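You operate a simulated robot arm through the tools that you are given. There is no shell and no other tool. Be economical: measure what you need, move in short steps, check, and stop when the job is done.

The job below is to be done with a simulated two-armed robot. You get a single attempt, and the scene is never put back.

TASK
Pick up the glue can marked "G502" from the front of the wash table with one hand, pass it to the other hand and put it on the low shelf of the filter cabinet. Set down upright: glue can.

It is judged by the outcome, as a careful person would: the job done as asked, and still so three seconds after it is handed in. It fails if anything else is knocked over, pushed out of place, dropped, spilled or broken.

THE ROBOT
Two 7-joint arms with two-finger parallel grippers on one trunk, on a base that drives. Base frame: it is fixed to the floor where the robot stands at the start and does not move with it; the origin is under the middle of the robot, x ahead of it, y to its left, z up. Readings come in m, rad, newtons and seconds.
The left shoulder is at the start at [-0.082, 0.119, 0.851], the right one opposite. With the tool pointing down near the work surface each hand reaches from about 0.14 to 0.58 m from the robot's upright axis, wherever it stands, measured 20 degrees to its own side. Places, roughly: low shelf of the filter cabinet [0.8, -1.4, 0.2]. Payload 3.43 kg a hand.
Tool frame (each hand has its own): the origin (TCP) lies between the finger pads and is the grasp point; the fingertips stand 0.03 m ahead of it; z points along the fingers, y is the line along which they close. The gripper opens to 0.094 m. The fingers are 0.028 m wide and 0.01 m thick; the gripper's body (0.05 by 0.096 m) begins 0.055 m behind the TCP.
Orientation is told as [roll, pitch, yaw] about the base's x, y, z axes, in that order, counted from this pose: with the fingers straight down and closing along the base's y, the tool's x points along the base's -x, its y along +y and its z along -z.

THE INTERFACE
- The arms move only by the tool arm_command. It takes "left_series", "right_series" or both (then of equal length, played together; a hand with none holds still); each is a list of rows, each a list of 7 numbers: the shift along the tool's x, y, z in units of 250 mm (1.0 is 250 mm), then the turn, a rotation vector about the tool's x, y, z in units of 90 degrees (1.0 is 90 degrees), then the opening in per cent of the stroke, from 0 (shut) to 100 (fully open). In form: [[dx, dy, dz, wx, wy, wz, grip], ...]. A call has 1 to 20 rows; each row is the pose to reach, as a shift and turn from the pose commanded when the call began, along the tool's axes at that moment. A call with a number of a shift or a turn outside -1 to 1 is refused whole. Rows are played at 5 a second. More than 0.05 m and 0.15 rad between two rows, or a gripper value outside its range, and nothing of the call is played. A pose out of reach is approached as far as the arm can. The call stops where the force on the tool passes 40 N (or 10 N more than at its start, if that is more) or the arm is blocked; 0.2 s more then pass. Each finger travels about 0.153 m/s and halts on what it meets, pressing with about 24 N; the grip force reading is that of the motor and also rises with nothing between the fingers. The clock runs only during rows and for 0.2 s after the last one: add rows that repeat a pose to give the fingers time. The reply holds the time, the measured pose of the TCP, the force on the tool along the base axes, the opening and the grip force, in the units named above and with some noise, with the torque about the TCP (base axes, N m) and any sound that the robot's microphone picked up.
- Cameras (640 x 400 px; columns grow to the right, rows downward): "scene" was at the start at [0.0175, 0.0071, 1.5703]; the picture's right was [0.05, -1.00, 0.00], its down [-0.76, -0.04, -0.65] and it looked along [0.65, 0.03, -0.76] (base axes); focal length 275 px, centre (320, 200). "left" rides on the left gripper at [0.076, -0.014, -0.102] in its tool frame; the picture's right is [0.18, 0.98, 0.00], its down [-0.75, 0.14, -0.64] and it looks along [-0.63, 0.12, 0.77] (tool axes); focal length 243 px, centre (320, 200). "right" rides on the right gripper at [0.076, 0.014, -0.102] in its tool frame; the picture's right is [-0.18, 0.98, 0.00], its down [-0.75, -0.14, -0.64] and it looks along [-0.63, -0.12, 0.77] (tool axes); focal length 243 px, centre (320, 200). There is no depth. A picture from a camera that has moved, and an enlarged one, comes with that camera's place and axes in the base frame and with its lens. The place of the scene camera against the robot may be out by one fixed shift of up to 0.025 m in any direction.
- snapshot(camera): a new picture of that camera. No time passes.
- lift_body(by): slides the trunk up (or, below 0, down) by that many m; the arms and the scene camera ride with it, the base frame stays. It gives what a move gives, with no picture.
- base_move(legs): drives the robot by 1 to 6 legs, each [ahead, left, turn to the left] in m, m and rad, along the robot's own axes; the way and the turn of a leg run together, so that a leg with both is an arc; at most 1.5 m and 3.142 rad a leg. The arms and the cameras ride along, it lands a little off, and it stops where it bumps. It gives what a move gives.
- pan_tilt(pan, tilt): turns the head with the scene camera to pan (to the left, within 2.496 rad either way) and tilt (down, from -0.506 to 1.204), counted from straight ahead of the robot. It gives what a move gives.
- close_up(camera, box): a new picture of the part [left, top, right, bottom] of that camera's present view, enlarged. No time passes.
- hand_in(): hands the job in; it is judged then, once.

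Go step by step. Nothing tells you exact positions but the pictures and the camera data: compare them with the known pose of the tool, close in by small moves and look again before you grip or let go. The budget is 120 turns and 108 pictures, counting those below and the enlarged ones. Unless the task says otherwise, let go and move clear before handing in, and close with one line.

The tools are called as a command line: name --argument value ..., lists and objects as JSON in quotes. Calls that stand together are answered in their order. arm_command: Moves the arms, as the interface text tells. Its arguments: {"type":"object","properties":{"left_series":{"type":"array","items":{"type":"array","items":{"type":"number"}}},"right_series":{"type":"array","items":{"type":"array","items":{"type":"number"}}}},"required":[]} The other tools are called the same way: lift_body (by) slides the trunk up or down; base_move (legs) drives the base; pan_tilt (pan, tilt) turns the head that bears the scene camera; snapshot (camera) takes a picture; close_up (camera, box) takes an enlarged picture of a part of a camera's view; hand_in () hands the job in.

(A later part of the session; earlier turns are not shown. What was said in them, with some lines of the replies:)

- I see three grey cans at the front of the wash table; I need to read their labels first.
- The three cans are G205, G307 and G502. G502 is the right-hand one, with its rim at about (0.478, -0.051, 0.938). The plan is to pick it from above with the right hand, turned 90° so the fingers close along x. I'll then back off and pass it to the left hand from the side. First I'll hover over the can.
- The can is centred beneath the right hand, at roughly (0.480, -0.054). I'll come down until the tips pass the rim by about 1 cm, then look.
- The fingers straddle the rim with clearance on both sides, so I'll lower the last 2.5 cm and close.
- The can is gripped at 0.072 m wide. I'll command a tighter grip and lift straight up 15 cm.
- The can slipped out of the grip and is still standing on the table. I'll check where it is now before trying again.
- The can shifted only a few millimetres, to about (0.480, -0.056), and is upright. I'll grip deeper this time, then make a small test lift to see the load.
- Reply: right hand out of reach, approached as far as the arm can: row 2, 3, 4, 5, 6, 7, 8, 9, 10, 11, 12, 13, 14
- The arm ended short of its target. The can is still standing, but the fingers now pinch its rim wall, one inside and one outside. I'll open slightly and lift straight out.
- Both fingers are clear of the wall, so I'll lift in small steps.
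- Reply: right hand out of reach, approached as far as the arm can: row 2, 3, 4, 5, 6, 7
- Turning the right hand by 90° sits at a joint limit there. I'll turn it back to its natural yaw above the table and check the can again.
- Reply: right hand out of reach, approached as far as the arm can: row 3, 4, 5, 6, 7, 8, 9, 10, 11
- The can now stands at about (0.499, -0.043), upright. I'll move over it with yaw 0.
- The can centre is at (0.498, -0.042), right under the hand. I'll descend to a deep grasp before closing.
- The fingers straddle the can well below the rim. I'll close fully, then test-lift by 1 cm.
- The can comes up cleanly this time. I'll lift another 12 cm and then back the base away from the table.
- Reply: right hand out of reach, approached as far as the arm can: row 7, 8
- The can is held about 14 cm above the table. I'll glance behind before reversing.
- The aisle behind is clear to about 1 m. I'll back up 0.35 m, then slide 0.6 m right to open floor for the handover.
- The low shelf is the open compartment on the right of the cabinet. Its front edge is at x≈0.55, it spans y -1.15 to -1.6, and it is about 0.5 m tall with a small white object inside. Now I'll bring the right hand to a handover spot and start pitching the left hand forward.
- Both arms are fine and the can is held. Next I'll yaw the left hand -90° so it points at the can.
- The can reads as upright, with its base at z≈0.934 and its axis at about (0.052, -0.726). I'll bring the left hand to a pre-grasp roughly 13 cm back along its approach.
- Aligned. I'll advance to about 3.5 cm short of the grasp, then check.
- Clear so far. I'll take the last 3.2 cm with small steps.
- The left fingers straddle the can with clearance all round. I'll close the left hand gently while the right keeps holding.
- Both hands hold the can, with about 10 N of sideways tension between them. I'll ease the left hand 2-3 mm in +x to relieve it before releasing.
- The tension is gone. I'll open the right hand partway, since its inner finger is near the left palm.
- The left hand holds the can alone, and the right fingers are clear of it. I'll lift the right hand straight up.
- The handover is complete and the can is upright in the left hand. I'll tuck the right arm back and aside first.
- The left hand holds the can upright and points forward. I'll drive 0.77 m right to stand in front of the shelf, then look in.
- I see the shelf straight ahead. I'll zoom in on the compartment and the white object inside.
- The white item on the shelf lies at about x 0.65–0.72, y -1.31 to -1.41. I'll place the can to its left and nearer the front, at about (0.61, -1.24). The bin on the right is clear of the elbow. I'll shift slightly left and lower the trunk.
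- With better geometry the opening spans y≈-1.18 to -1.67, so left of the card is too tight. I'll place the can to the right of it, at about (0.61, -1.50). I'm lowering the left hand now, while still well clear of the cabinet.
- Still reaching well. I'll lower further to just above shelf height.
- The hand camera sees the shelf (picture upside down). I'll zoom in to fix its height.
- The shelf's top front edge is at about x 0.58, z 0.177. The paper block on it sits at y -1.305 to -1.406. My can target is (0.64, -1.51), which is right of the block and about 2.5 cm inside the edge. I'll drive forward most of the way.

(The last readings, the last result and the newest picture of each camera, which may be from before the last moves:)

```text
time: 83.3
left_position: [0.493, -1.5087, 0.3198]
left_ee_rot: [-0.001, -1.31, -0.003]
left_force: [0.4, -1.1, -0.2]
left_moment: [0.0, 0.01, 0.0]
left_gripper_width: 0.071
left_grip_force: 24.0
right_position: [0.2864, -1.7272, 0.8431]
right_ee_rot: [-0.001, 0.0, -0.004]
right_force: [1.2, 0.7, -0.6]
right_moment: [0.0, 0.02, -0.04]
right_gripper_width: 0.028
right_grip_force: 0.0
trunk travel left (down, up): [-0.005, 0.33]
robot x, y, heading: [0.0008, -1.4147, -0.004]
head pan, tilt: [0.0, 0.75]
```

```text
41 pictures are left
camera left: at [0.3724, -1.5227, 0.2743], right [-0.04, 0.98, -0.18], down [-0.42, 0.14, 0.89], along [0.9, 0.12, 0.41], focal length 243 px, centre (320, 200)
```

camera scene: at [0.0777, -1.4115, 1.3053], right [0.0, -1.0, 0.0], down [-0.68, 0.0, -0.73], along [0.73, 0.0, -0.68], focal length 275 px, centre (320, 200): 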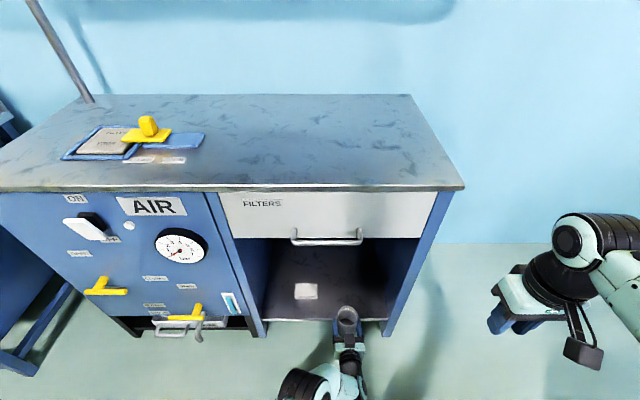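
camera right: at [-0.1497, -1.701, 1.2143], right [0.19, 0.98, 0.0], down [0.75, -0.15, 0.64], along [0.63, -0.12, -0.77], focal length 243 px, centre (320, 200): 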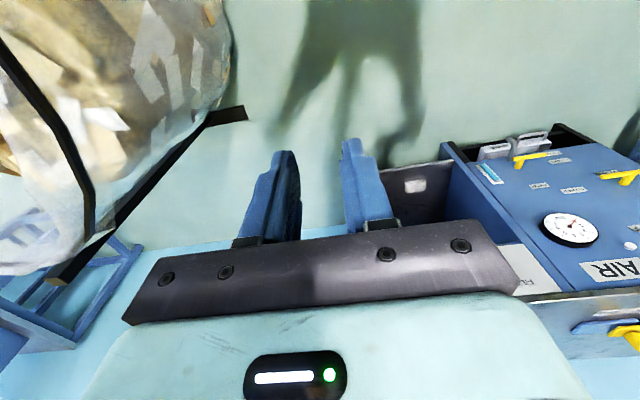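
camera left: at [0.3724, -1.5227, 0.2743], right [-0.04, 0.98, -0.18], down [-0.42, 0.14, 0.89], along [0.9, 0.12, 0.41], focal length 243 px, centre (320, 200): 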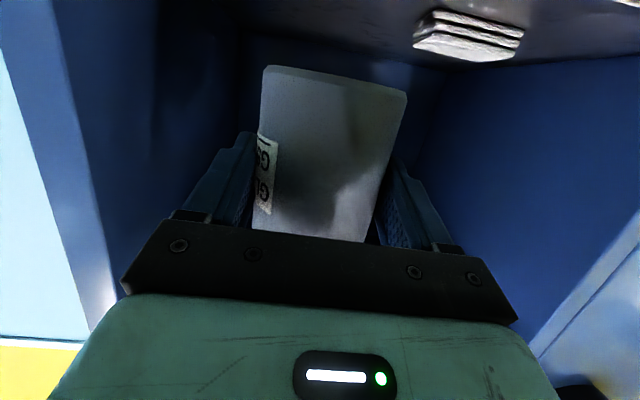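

Lined up well. I'll go forward another 0.11 m.

base_move --legs '[[0.115, 0, 0.003]]'

snapshot --camera "scene"

snapshot --camera "left"

```text
time: 84.5
left_position: [0.6084, -1.5078, 0.3188]
left_ee_rot: [0.001, -1.31, 0.0]
left_force: [0.6, 0.5, -0.4]
left_moment: [0.0, 0.02, -0.01]
left_gripper_width: 0.0707
left_grip_force: 24.0
right_position: [0.403, -1.7277, 0.8422]
right_ee_rot: [-0.001, -0.001, 0.001]
right_force: [1.2, -0.3, -0.2]
right_moment: [0.0, 0.02, -0.01]
right_gripper_width: 0.0284
right_grip_force: 0.2
trunk travel left (down, up): [-0.005, 0.33]
robot x, y, heading: [0.1247, -1.4156, 0.004]
head pan, tilt: [0.0, 0.75]
```

```text
40 pictures are left
camera scene: at [0.1942, -1.4112, 1.3053], right [0.0, -1.0, 0.0], down [-0.68, 0.0, -0.73], along [0.73, 0.0, -0.68], focal length 275 px, centre (320, 200)
```

scene: 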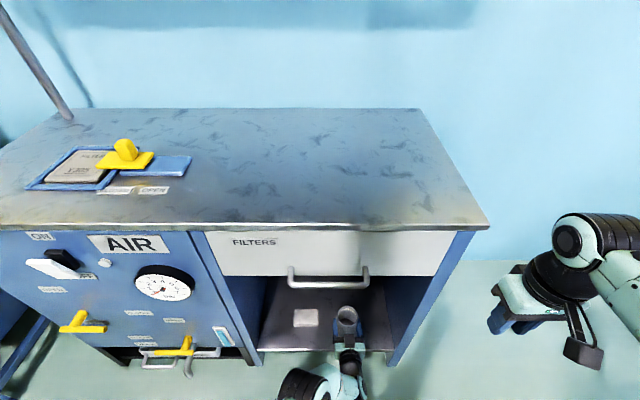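

```text
39 pictures are left
camera left: at [0.4891, -1.5213, 0.2742], right [-0.05, 0.98, -0.18], down [-0.42, 0.14, 0.89], along [0.9, 0.12, 0.41], focal length 243 px, centre (320, 200)
```

left: 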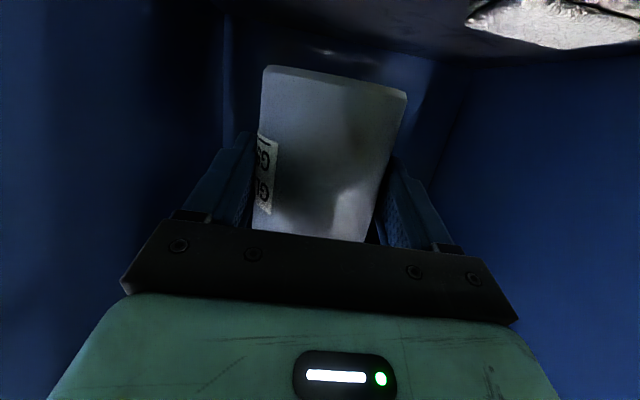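

Over the shelf now. I'll move in 2 cm and down 8 cm, leaving roughly 1 cm before contact.

arm_command --left_series '[[-0.02, 0, 0.077, 0, 0, 0, 0], [0.057, 0, 0.098, 0, 0, 0, 0], [0.134, 0, 0.119, 0, 0, 0, 0], [0.211, 0, 0.14, 0, 0, 0, 0], [0.27, 0, 0.155, 0, 0, 0, 0], [0.27, 0, 0.155, 0, 0, 0, 0]]'

close_up --camera "scene" --box '[250, 260, 410, 380]'

close_up --camera "left" --box '[160, 0, 480, 200]'

```text
time: 85.9
left_position: [0.6266, -1.5063, 0.2482]
left_ee_rot: [0.001, -1.306, -0.002]
left_force: [-0.3, 0.6, -1.0]
left_moment: [0.01, 0.03, -0.04]
left_gripper_width: 0.0707
left_grip_force: 23.9
left hand out of reach, approached as far as the arm can: row 5, 6
right_position: [0.4035, -1.7274, 0.8437]
right_ee_rot: [0.0, 0.0, 0.003]
right_force: [0.8, 0.0, 0.5]
right_moment: [-0.02, 0.03, 0.0]
right_gripper_width: 0.028
right_grip_force: 0.1
trunk travel left (down, up): [-0.005, 0.33]
robot x, y, heading: [0.1223, -1.4119, 0.002]
head pan, tilt: [0.0, 0.75]
```

```text
3.33 times, centred on (330, 320) of scene
camera zoom: at [0.1938, -1.4112, 1.3053], right [0.0, -1.0, 0.0], down [-0.68, 0.0, -0.73], along [0.73, 0.0, -0.68], focal length 917 px, centre (287, -200)
```

zoom: 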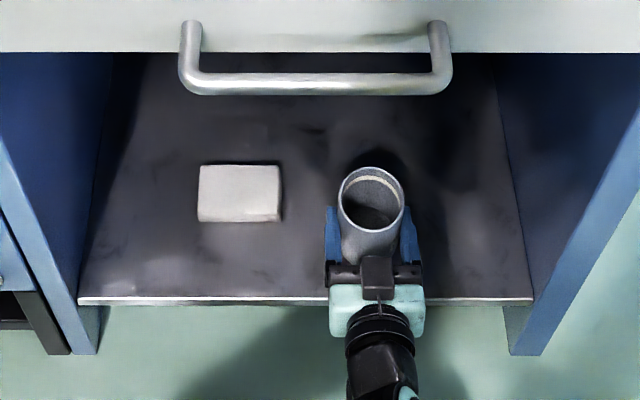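

```text
2.00 times, centred on (320, 100) of left
camera zoom: at [0.5065, -1.5198, 0.2028], right [-0.05, 0.98, -0.18], down [-0.42, 0.14, 0.89], along [0.9, 0.12, 0.41], focal length 485 px, centre (320, 400)
```

zoom: 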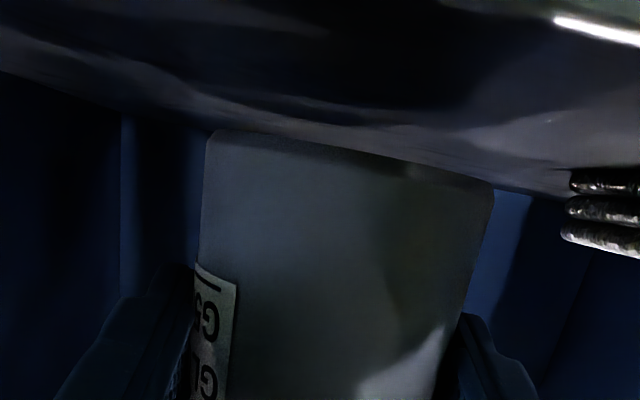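

The arm ran out of reach about 2 cm above the shelf. I'll back the hand out 8 cm, tuck the right hand back, and drive the base 8 cm closer so the left arm has more downward range.

arm_command --left_series '[[-0.06, 0, -0.02, 0, 0, 0, 0], [-0.05, 0, -0.1, 0, 0, 0, 0], [-0.03, 0, -0.2, 0, 0, 0, 0], [0.0, 0, -0.3, 0, 0, 0, 0], [0.006, 0, -0.33, 0, 0, 0, 0], [0.006, 0, -0.33, 0, 0, 0, 0]]' --right_series '[[0.08, 0, 0, 0, 0, 0, 30], [0.16, 0, 0, 0, 0, 0, 30], [0.24, 0, 0, 0, 0, 0, 30], [0.32, 0, 0, 0, 0, 0, 30], [0.36, 0, 0, 0, 0, 0, 30], [0.36, 0, 0, 0, 0, 0, 30]]'

base_move --legs '[[0.085, 0, 0]]'

snapshot --camera "scene"

```text
time: 87.5
left_position: [0.5769, -1.4946, 0.2894]
left_ee_rot: [-0.042, -1.38, 0.076]
left_force: [-0.4, -0.2, -1.0]
left_moment: [-0.01, 0.02, 0.03]
left_gripper_width: 0.071
left_grip_force: 23.8
right_position: [0.3143, -1.7274, 0.8432]
right_ee_rot: [0.001, -0.001, 0.002]
right_force: [-0.4, 0.0, -0.8]
right_moment: [-0.02, -0.01, 0.01]
right_gripper_width: 0.0283
right_grip_force: 0.0
trunk travel left (down, up): [-0.005, 0.33]
robot x, y, heading: [0.1201, -1.4144, 0.002]
head pan, tilt: [0.0, 0.75]
stopped in row 6 (left hand): the arm was blocked; the commanded pose is now the measured one
```

```text
time: 88.6
left_position: [0.6623, -1.4958, 0.2926]
left_ee_rot: [-0.043, -1.379, 0.077]
left_force: [-0.1, 0.2, -1.3]
left_moment: [0.01, 0.01, -0.02]
left_gripper_width: 0.0707
left_grip_force: 24.1
right_position: [0.4008, -1.7282, 0.8419]
right_ee_rot: [-0.002, 0.001, 0.001]
right_force: [0.5, 0.1, -0.2]
right_moment: [0.0, -0.04, 0.0]
right_gripper_width: 0.0281
right_grip_force: 0.0
trunk travel left (down, up): [-0.005, 0.33]
robot x, y, heading: [0.2104, -1.4137, -0.001]
head pan, tilt: [0.0, 0.75]
```

```text
36 pictures are left
camera scene: at [0.2804, -1.4112, 1.3053], right [0.0, -1.0, 0.0], down [-0.68, 0.0, -0.73], along [0.73, 0.0, -0.68], focal length 275 px, centre (320, 200)
```

scene: 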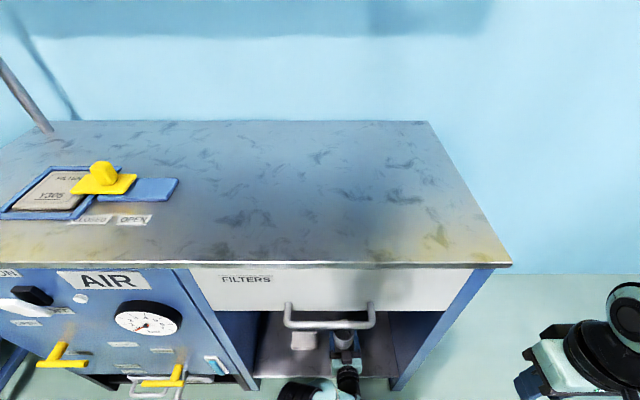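

The wrist is at its bending limit when folded in, which has tilted the can by about 4°. The arm needs to be more extended, so I'll back the base out and then level the hand while extending it.

base_move --legs '[[-0.17, 0, 0]]'

arm_command --left_series '[[-0.03, 0, 0.02, 0, 0, 0, 0], [-0.045, -0.016, 0.116, 0.005, 0.011, 0.002, 0], [-0.06, -0.032, 0.232, 0.01, 0.022, 0.005, 0], [-0.075, -0.048, 0.348, 0.016, 0.033, 0.007, 0], [-0.09, -0.064, 0.463, 0.021, 0.0446, 0.0095, 0], [-0.09, -0.064, 0.463, 0.021, 0.0446, 0.0095, 0]]'

snapshot --camera "scene"

```text
time: 90.1
left_position: [0.4941, -1.4955, 0.2918]
left_ee_rot: [-0.045, -1.38, 0.08]
left_force: [-0.4, 0.8, -1.3]
left_moment: [0.0, 0.04, 0.02]
left_gripper_width: 0.0708
left_grip_force: 24.3
right_position: [0.2325, -1.7281, 0.8435]
right_ee_rot: [-0.001, -0.001, 0.001]
right_force: [-0.3, 0.2, 0.1]
right_moment: [0.01, 0.0, 0.01]
right_gripper_width: 0.0282
right_grip_force: 0.1
trunk travel left (down, up): [-0.005, 0.33]
robot x, y, heading: [0.0388, -1.4121, 0.002]
head pan, tilt: [0.0, 0.75]
```

```text
time: 91.5
left_position: [0.5998, -1.5036, 0.2997]
left_ee_rot: [-0.004, -1.31, 0.004]
left_force: [0.3, 0.1, -0.8]
left_moment: [0.0, 0.06, -0.03]
left_gripper_width: 0.071
left_grip_force: 23.7
left hand out of reach, approached as far as the arm can: row 5, 6
right_position: [0.2329, -1.7267, 0.8427]
right_ee_rot: [-0.001, 0.0, 0.001]
right_force: [0.1, -0.2, -0.4]
right_moment: [-0.01, 0.04, 0.0]
right_gripper_width: 0.0282
right_grip_force: 0.0
trunk travel left (down, up): [-0.005, 0.33]
robot x, y, heading: [0.0369, -1.4144, 0.006]
head pan, tilt: [0.0, 0.75]
```

```text
35 pictures are left
camera scene: at [0.1107, -1.4112, 1.3053], right [0.0, -1.0, 0.0], down [-0.68, 0.0, -0.73], along [0.73, 0.0, -0.68], focal length 275 px, centre (320, 200)
```

scene: 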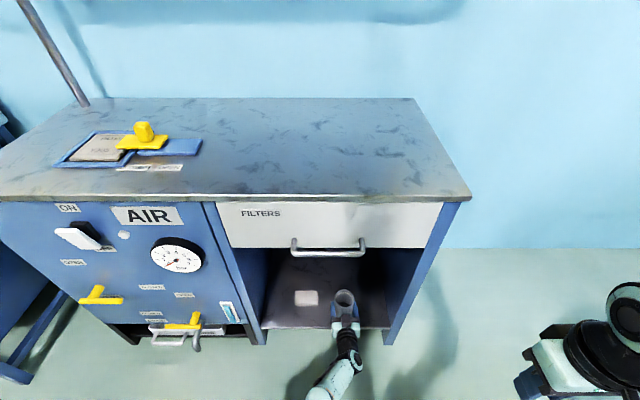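

The limit is arm reach, made worse by the hand being across the body. I'll back off again and test a low pose in front of the left shoulder, in free space, before re-entering at an angle.

base_move --legs '[[-0.2, 0, 0]]'

arm_command --left_series '[[0.02, 0.126, -0.086, 0, 0, 0, 0], [0.04, 0.253, -0.171, 0, 0, 0, 0], [0.07, 0.38, -0.257, 0, 0, 0, 0], [0.09, 0.507, -0.343, 0, 0, 0, 0], [0.115, 0.633, -0.43, 0, 0, 0, 0], [0.138, 0.76, -0.514, 0, 0, 0, 0], [0.138, 0.76, -0.514, 0, 0, 0, 0]]'

arm_command --left_series '[[0.07, 0, 0.019, 0, 0, 0, 0], [0.14, 0, 0.038, 0, 0, 0, 0], [0.21, 0, 0.056, 0, 0, 0, 0], [0.27, 0, 0.073, 0, 0, 0, 0], [0.27, 0, 0.073, 0, 0, 0, 0]]'

snapshot --camera "scene"

```text
time: 93.1
left_position: [0.4039, -1.5037, 0.3]
left_ee_rot: [-0.005, -1.311, 0.003]
left_force: [0.7, -0.1, -0.7]
left_moment: [-0.01, 0.03, 0.0]
left_gripper_width: 0.0708
left_grip_force: 24.0
right_position: [0.0347, -1.7288, 0.8434]
right_ee_rot: [0.0, -0.001, 0.0]
right_force: [-0.4, 0.2, 0.0]
right_moment: [0.0, -0.02, 0.01]
right_gripper_width: 0.0282
right_grip_force: 0.1
trunk travel left (down, up): [-0.005, 0.33]
robot x, y, heading: [-0.1551, -1.4122, 0.001]
head pan, tilt: [0.0, 0.75]
```

```text
time: 94.7
left_position: [0.4307, -1.2954, 0.2507]
left_ee_rot: [-0.009, -1.31, 0.009]
left_force: [0.9, 0.0, -0.6]
left_moment: [0.02, 0.02, -0.03]
left_gripper_width: 0.0708
left_grip_force: 23.7
left hand out of reach, approached as far as the arm can: row 1, 2, 3, 4, 5, 6, 7
right_position: [0.0349, -1.7271, 0.8411]
right_ee_rot: [0.0, 0.0, 0.001]
right_force: [-0.5, 0.3, -1.1]
right_moment: [-0.02, 0.03, -0.01]
right_gripper_width: 0.0282
right_grip_force: 0.1
trunk travel left (down, up): [-0.005, 0.33]
robot x, y, heading: [-0.1565, -1.4129, 0.0]
head pan, tilt: [0.0, 0.75]
```

```text
time: 95.9
left_position: [0.3902, -1.2868, 0.2099]
left_ee_rot: [-0.004, -1.311, 0.002]
left_force: [-1.4, 0.3, -0.7]
left_moment: [0.04, 0.0, -0.01]
left_gripper_width: 0.0707
left_grip_force: 24.0
left hand out of reach, approached as far as the arm can: row 1, 2, 3, 4, 5
right_position: [0.0362, -1.7284, 0.8426]
right_ee_rot: [-0.001, -0.001, 0.0]
right_force: [-0.3, 0.0, -0.3]
right_moment: [0.0, -0.02, 0.02]
right_gripper_width: 0.0283
right_grip_force: 0.1
trunk travel left (down, up): [-0.005, 0.33]
robot x, y, heading: [-0.1568, -1.4145, -0.0]
head pan, tilt: [0.0, 0.75]
```

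```text
34 pictures are left
camera scene: at [-0.0849, -1.4116, 1.3053], right [0.0, -1.0, 0.0], down [-0.68, 0.0, -0.73], along [0.73, 0.0, -0.68], focal length 275 px, centre (320, 200)
```

scene: 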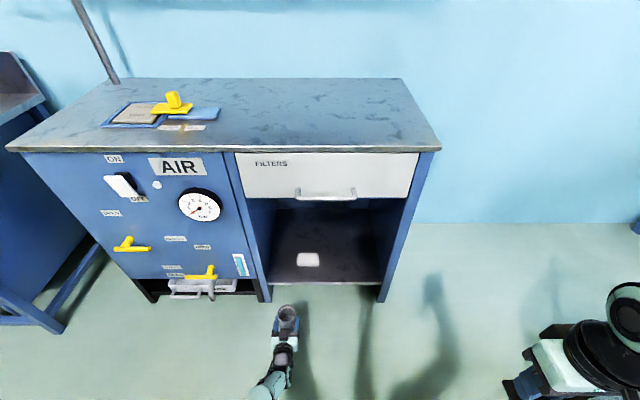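

This pose reaches z 0.21 with the hand level, which is low enough. I'll raise the hand 5 cm and turn the base 20° right, so the hand enters the shelf at an angle with the right arm away from the bin.

arm_command --left_series '[[-0.05, 0, -0.013, 0, 0, 0, 0], [-0.1, 0, -0.026, 0, 0, 0, 0], [-0.15, 0, -0.04, 0, 0, 0, 0], [-0.2, 0, -0.053, 0, 0, 0, 0], [-0.2, 0, -0.053, 0, 0, 0, 0]]'

base_move --legs '[[0, 0, -0.349]]'

pan_tilt --pan 0.25 --tilt 0.8

snapshot --camera "scene"

```text
time: 97.1
left_position: [0.3884, -1.2875, 0.2625]
left_ee_rot: [-0.004, -1.309, 0.005]
left_force: [-0.1, -0.4, -1.2]
left_moment: [0.01, 0.02, 0.05]
left_gripper_width: 0.0708
left_grip_force: 23.7
right_position: [0.0353, -1.7284, 0.8417]
right_ee_rot: [0.001, -0.001, -0.002]
right_force: [-0.1, -0.1, 0.6]
right_moment: [-0.02, 0.03, 0.03]
right_gripper_width: 0.0282
right_grip_force: 0.0
trunk travel left (down, up): [-0.005, 0.33]
robot x, y, heading: [-0.1555, -1.4148, -0.002]
head pan, tilt: [0.0, 0.75]
```

```text
time: 98.6
left_position: [0.3984, -1.4828, 0.2617]
left_ee_rot: [-0.007, -1.312, -0.348]
left_force: [0.5, -0.4, -0.3]
left_moment: [0.01, 0.0, 0.03]
left_gripper_width: 0.0707
left_grip_force: 24.0
right_position: [-0.0846, -1.7755, 0.8424]
right_ee_rot: [-0.001, 0.001, -0.349]
right_force: [0.4, 0.0, -0.5]
right_moment: [0.02, 0.0, -0.02]
right_gripper_width: 0.028
right_grip_force: 0.1
trunk travel left (down, up): [-0.005, 0.33]
robot x, y, heading: [-0.1575, -1.416, -0.35]
head pan, tilt: [0.0, 0.75]
```

```text
time: 99.3
left_position: [0.3981, -1.4813, 0.2624]
left_ee_rot: [-0.006, -1.311, -0.347]
left_force: [0.4, 0.8, -0.8]
left_moment: [0.02, 0.03, -0.02]
left_gripper_width: 0.0706
left_grip_force: 23.8
right_position: [-0.0847, -1.7753, 0.8424]
right_ee_rot: [0.001, 0.0, -0.35]
right_force: [-0.4, 0.1, -0.4]
right_moment: [0.02, 0.01, 0.01]
right_gripper_width: 0.028
right_grip_force: 0.1
trunk travel left (down, up): [-0.005, 0.33]
robot x, y, heading: [-0.1569, -1.4186, -0.351]
head pan, tilt: [0.25, 0.799]
```

```text
33 pictures are left
camera scene: at [-0.0879, -1.4214, 1.3013], right [-0.1, -0.99, 0.0], down [-0.71, 0.07, -0.7], along [0.69, -0.07, -0.72], focal length 275 px, centre (320, 200)
```

scene: 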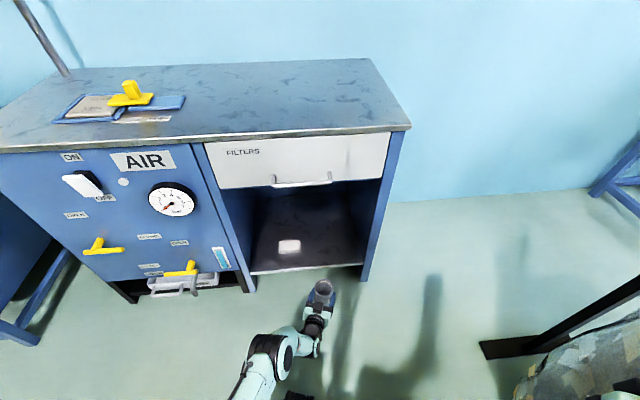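

The hand is pointing into the compartment at a 20° angle. I'll drive diagonally so it moves straight along +x, partway first.

base_move --legs '[[0.141, 0.0513, 0]]'

snapshot --camera "left"

close_up --camera "scene" --box '[220, 230, 420, 380]'

```text
time: 100.7
left_position: [0.5494, -1.4819, 0.2617]
left_ee_rot: [-0.006, -1.309, -0.345]
left_force: [0.0, 0.2, -0.8]
left_moment: [-0.01, 0.0, -0.02]
left_gripper_width: 0.0706
left_grip_force: 24.1
right_position: [0.0662, -1.7755, 0.8431]
right_ee_rot: [-0.001, -0.001, -0.351]
right_force: [0.4, 0.3, -0.5]
right_moment: [-0.01, -0.01, 0.04]
right_gripper_width: 0.0282
right_grip_force: 0.0
trunk travel left (down, up): [-0.005, 0.33]
robot x, y, heading: [-0.0073, -1.4185, -0.347]
head pan, tilt: [0.25, 0.799]
```

```text
32 pictures are left
camera left: at [0.4316, -1.4555, 0.2154], right [0.29, 0.94, -0.18], down [-0.35, 0.28, 0.89], along [0.89, -0.2, 0.41], focal length 243 px, centre (320, 200)
```

left: 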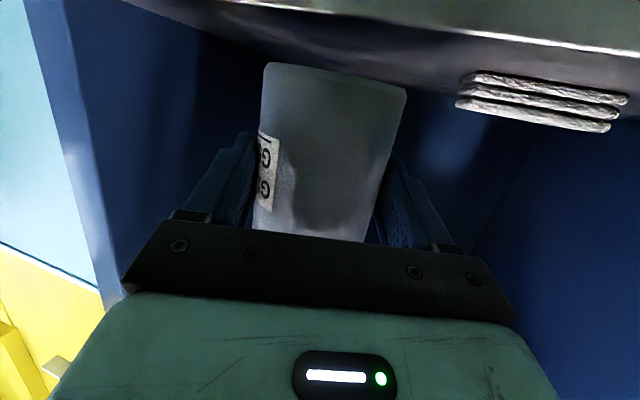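

```text
2.67 times, centred on (320, 305) of scene
camera zoom: at [0.0622, -1.4219, 1.3013], right [-0.1, -0.99, 0.0], down [-0.71, 0.07, -0.7], along [0.69, -0.07, -0.72], focal length 734 px, centre (320, -80)
```

zoom: 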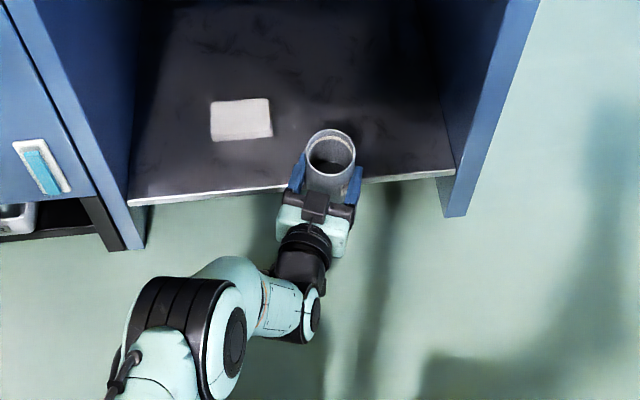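

Good clearance, with the block well to the left. I'll drive the remaining 8 cm.

base_move --legs '[[0.075, 0.027, 0]]'

close_up --camera "scene" --box '[220, 230, 420, 380]'

snapshot --camera "left"

```text
time: 101.8
left_position: [0.6278, -1.4851, 0.2621]
left_ee_rot: [-0.005, -1.308, -0.347]
left_force: [0.0, -0.2, -0.9]
left_moment: [-0.01, 0.02, -0.02]
left_gripper_width: 0.0705
left_grip_force: 24.2
right_position: [0.1448, -1.7754, 0.8425]
right_ee_rot: [0.001, 0.001, -0.351]
right_force: [0.2, -0.4, -0.3]
right_moment: [0.01, 0.0, -0.01]
right_gripper_width: 0.0282
right_grip_force: 0.1
trunk travel left (down, up): [-0.005, 0.33]
robot x, y, heading: [0.0715, -1.4148, -0.347]
head pan, tilt: [0.25, 0.799]
```

```text
2.67 times, centred on (320, 305) of scene
camera zoom: at [0.1411, -1.4222, 1.3013], right [-0.1, -0.99, 0.0], down [-0.71, 0.07, -0.7], along [0.69, -0.07, -0.72], focal length 734 px, centre (320, -80)
```

zoom: 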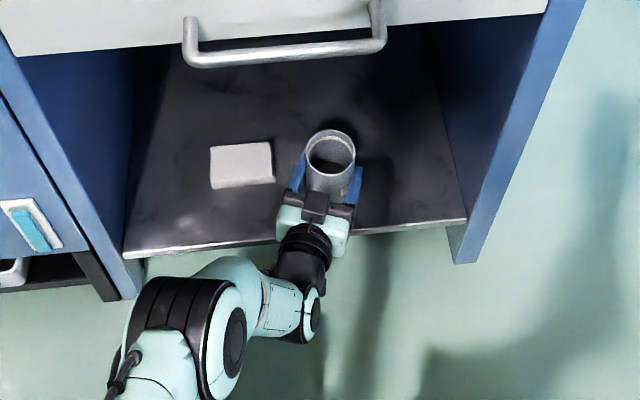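

```text
29 pictures are left
camera left: at [0.5103, -1.4561, 0.2154], right [0.29, 0.94, -0.18], down [-0.35, 0.28, 0.89], along [0.89, -0.2, 0.41], focal length 243 px, centre (320, 200)
```

left: 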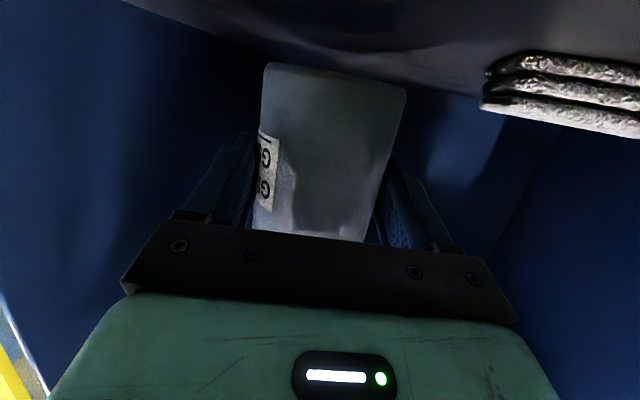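

In position over the shelf. I'll lower 2 cm, then feel for contact in small steps.

arm_command --left_series '[[0.031, 0, 0.0083, 0, 0, 0, 0], [0.062, 0, 0.0166, 0, 0, 0, 0], [0.085, 0, 0.0228, 0, 0, 0, 0], [0.085, 0, 0.0228, 0, 0, 0, 0]]'

arm_command --left_series '[[0.01, 0, 0.0027, 0, 0, 0, 0], [0.019, 0, 0.0052, 0, 0, 0, 0], [0.019, 0, 0.0052, 0, 0, 0, 0]]'

close_up --camera "left" --box '[160, 0, 480, 200]'

```text
time: 102.8
left_position: [0.6282, -1.4826, 0.2401]
left_ee_rot: [-0.006, -1.307, -0.348]
left_force: [0.8, -0.2, -1.4]
left_moment: [-0.01, -0.03, -0.03]
left_gripper_width: 0.0707
left_grip_force: 24.3
right_position: [0.1455, -1.7754, 0.8431]
right_ee_rot: [0.001, 0.0, -0.349]
right_force: [-0.3, -0.4, 0.9]
right_moment: [0.0, 0.01, -0.01]
right_gripper_width: 0.0282
right_grip_force: 0.1
trunk travel left (down, up): [-0.005, 0.33]
robot x, y, heading: [0.0697, -1.4155, -0.35]
head pan, tilt: [0.25, 0.799]
```

```text
time: 103.6
left_position: [0.627, -1.4836, 0.2339]
left_ee_rot: [-0.006, -1.31, -0.346]
left_force: [0.9, 1.0, -1.7]
left_moment: [-0.02, 0.03, 0.01]
left_gripper_width: 0.0707
left_grip_force: 23.9
right_position: [0.1448, -1.7751, 0.8425]
right_ee_rot: [0.0, 0.001, -0.351]
right_force: [0.4, -0.8, 0.1]
right_moment: [0.0, -0.01, -0.02]
right_gripper_width: 0.0283
right_grip_force: 0.0
trunk travel left (down, up): [-0.005, 0.33]
robot x, y, heading: [0.0756, -1.4162, -0.352]
head pan, tilt: [0.25, 0.799]
```

```text
2.00 times, centred on (320, 100) of left
camera zoom: at [0.5103, -1.456, 0.1884], right [0.29, 0.94, -0.18], down [-0.35, 0.28, 0.89], along [0.89, -0.2, 0.41], focal length 485 px, centre (320, 400)
```

zoom: 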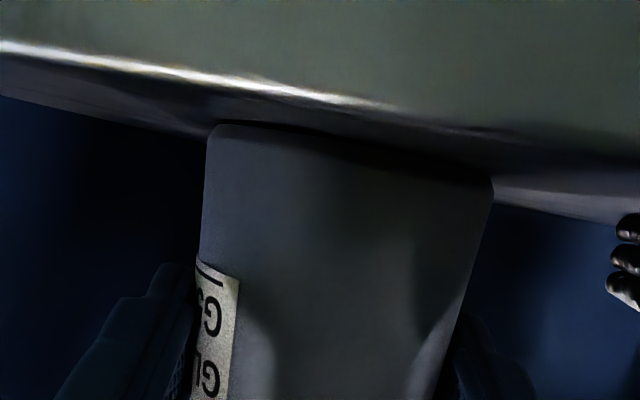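

No contact yet, with a small gap left under the can. I'll continue in 2 mm steps.

arm_command --left_series '[[0.008, 0, 0.0021, 0, 0, 0, 0], [0.015, 0, 0.0042, 0, 0, 0, 0], [0.015, 0, 0.0042, 0, 0, 0, 0]]'

arm_command --left_series '[[0.008, 0, 0.0021, 0, 0, 0, 0], [0.008, 0, 0.0021, 0, 0, 0, 0]]'

close_up --camera "left" --box '[160, 0, 480, 200]'

```text
time: 104.4
left_position: [0.6291, -1.4852, 0.231]
left_ee_rot: [-0.002, -1.312, -0.347]
left_force: [0.1, -1.0, 3.6]
left_moment: [0.0, 0.04, -0.01]
left_gripper_width: 0.0705
left_grip_force: 23.7
right_position: [0.1455, -1.7755, 0.843]
right_ee_rot: [0.0, 0.0, -0.352]
right_force: [0.5, 0.3, 1.0]
right_moment: [-0.01, -0.04, 0.0]
right_gripper_width: 0.0282
right_grip_force: 0.0
trunk travel left (down, up): [-0.005, 0.33]
robot x, y, heading: [0.072, -1.4148, -0.354]
head pan, tilt: [0.25, 0.799]
```

```text
time: 105.0
left_position: [0.6282, -1.4843, 0.2282]
left_ee_rot: [-0.005, -1.309, -0.347]
left_force: [1.9, -1.4, 3.8]
left_moment: [0.08, -0.07, -0.04]
left_gripper_width: 0.0704
left_grip_force: 24.2
right_position: [0.145, -1.7766, 0.8422]
right_ee_rot: [0.001, 0.0, -0.352]
right_force: [1.3, -0.4, -1.0]
right_moment: [0.0, 0.01, 0.0]
right_gripper_width: 0.028
right_grip_force: 0.0
trunk travel left (down, up): [-0.005, 0.33]
robot x, y, heading: [0.0703, -1.4148, -0.345]
head pan, tilt: [0.25, 0.799]
```

```text
2.00 times, centred on (320, 100) of left
camera zoom: at [0.5107, -1.4564, 0.1822], right [0.29, 0.94, -0.18], down [-0.35, 0.28, 0.89], along [0.89, -0.2, 0.41], focal length 485 px, centre (320, 400)
```

zoom: 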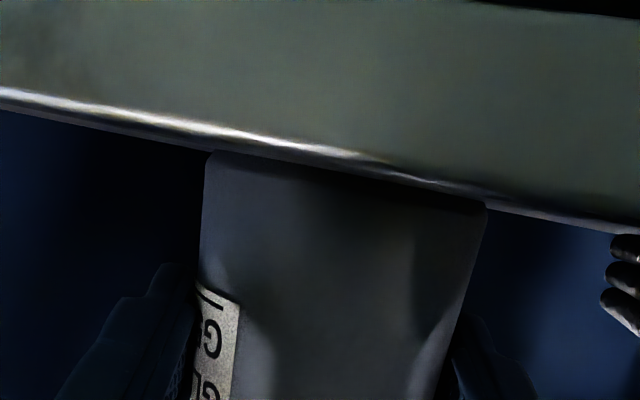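

The can has touched down, with about 5 N of support. I'll open the left hand gradually.

arm_command --left_series '[[0, 0, 0, 0, 0, 0, 74], [0, 0, 0, 0, 0, 0, 78], [0, 0, 0, 0, 0, 0, 84], [0, 0, 0, 0, 0, 0, 92], [0, 0, 0, 0, 0, 0, 97], [0, 0, 0, 0, 0, 0, 97]]'

close_up --camera "scene" --box '[240, 240, 400, 360]'

snapshot --camera "left"

```text
time: 106.4
left_position: [0.6279, -1.4839, 0.2279]
left_ee_rot: [-0.005, -1.308, -0.346]
left_force: [0.9, 0.4, -0.1]
left_moment: [0.03, -0.01, -0.01]
left_gripper_width: 0.0912
left_grip_force: 0.0
right_position: [0.1447, -1.7756, 0.8429]
right_ee_rot: [-0.001, -0.001, -0.351]
right_force: [-0.3, 0.1, 0.4]
right_moment: [-0.01, 0.0, -0.03]
right_gripper_width: 0.0283
right_grip_force: 0.1
trunk travel left (down, up): [-0.005, 0.33]
robot x, y, heading: [0.0704, -1.4126, -0.347]
head pan, tilt: [0.25, 0.799]
```

```text
3.33 times, centred on (320, 300) of scene
camera zoom: at [0.1407, -1.4222, 1.3013], right [-0.1, -0.99, 0.0], down [-0.71, 0.07, -0.7], along [0.69, -0.07, -0.72], focal length 917 px, centre (320, -133)
```

zoom: 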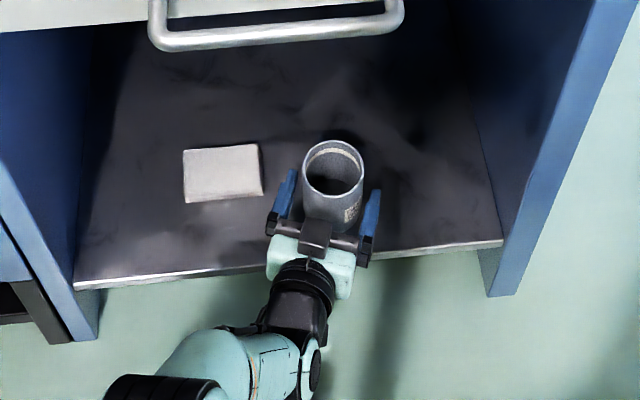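

```text
25 pictures are left
camera left: at [0.5106, -1.4566, 0.1822], right [0.29, 0.94, -0.18], down [-0.35, 0.28, 0.89], along [0.89, -0.2, 0.41], focal length 243 px, centre (320, 200)
```

left: 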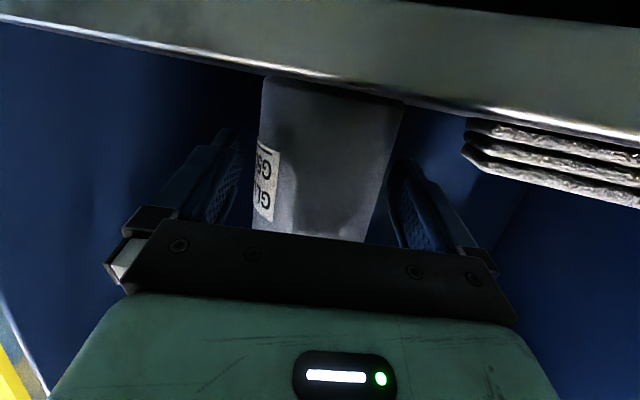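

The can is standing free between the open fingers. I'll back straight out along the hand's heading.

base_move --legs '[[-0.2, 0, 0]]'

close_up --camera "scene" --box '[220, 150, 420, 300]'

snapshot --camera "left"

```text
time: 108.0
left_position: [0.4415, -1.4174, 0.2286]
left_ee_rot: [-0.004, -1.31, -0.346]
left_force: [0.2, 1.0, 0.3]
left_moment: [0.04, 0.04, 0.0]
left_gripper_width: 0.0913
left_grip_force: 0.1
right_position: [-0.0418, -1.7074, 0.8424]
right_ee_rot: [0.0, 0.001, -0.353]
right_force: [0.2, 0.7, -0.3]
right_moment: [0.0, -0.01, 0.03]
right_gripper_width: 0.028
right_grip_force: 0.1
trunk travel left (down, up): [-0.005, 0.33]
robot x, y, heading: [-0.1131, -1.3501, -0.351]
head pan, tilt: [0.25, 0.799]
```

```text
2.67 times, centred on (320, 225) of scene
camera zoom: at [-0.0453, -1.3541, 1.3013], right [-0.1, -0.99, 0.0], down [-0.71, 0.07, -0.7], along [0.69, -0.07, -0.72], focal length 734 px, centre (320, 133)
```

zoom: 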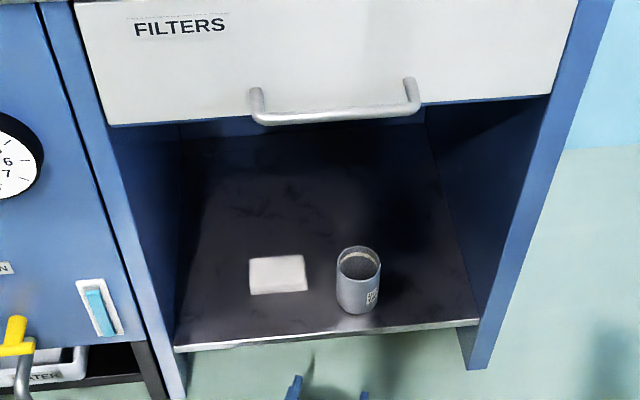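

```text
23 pictures are left
camera left: at [0.3248, -1.389, 0.1823], right [0.29, 0.94, -0.18], down [-0.35, 0.28, 0.89], along [0.89, -0.2, 0.41], focal length 243 px, centre (320, 200)
```

left: 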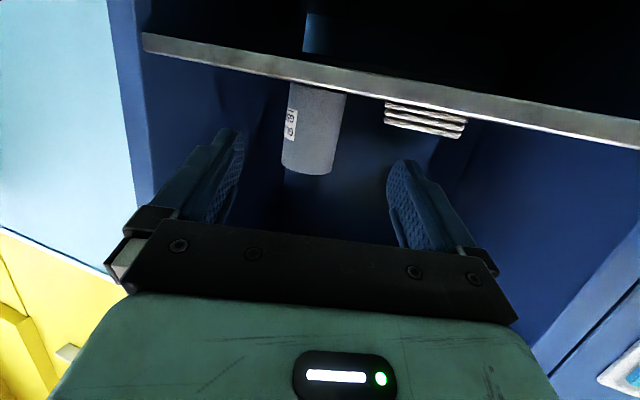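

The can stands upright on the low shelf, the paper block hasn't moved, and both hands are clear. I'll hand it in.

hand_in

```text
The job is handed in.
```

The G502 glue can went from the right hand to the left and is standing upright on the low shelf of the filter cabinet, with nothing else knocked or moved. The first lift slipped and nudged the can a few centimetres on the table, where it stayed upright.
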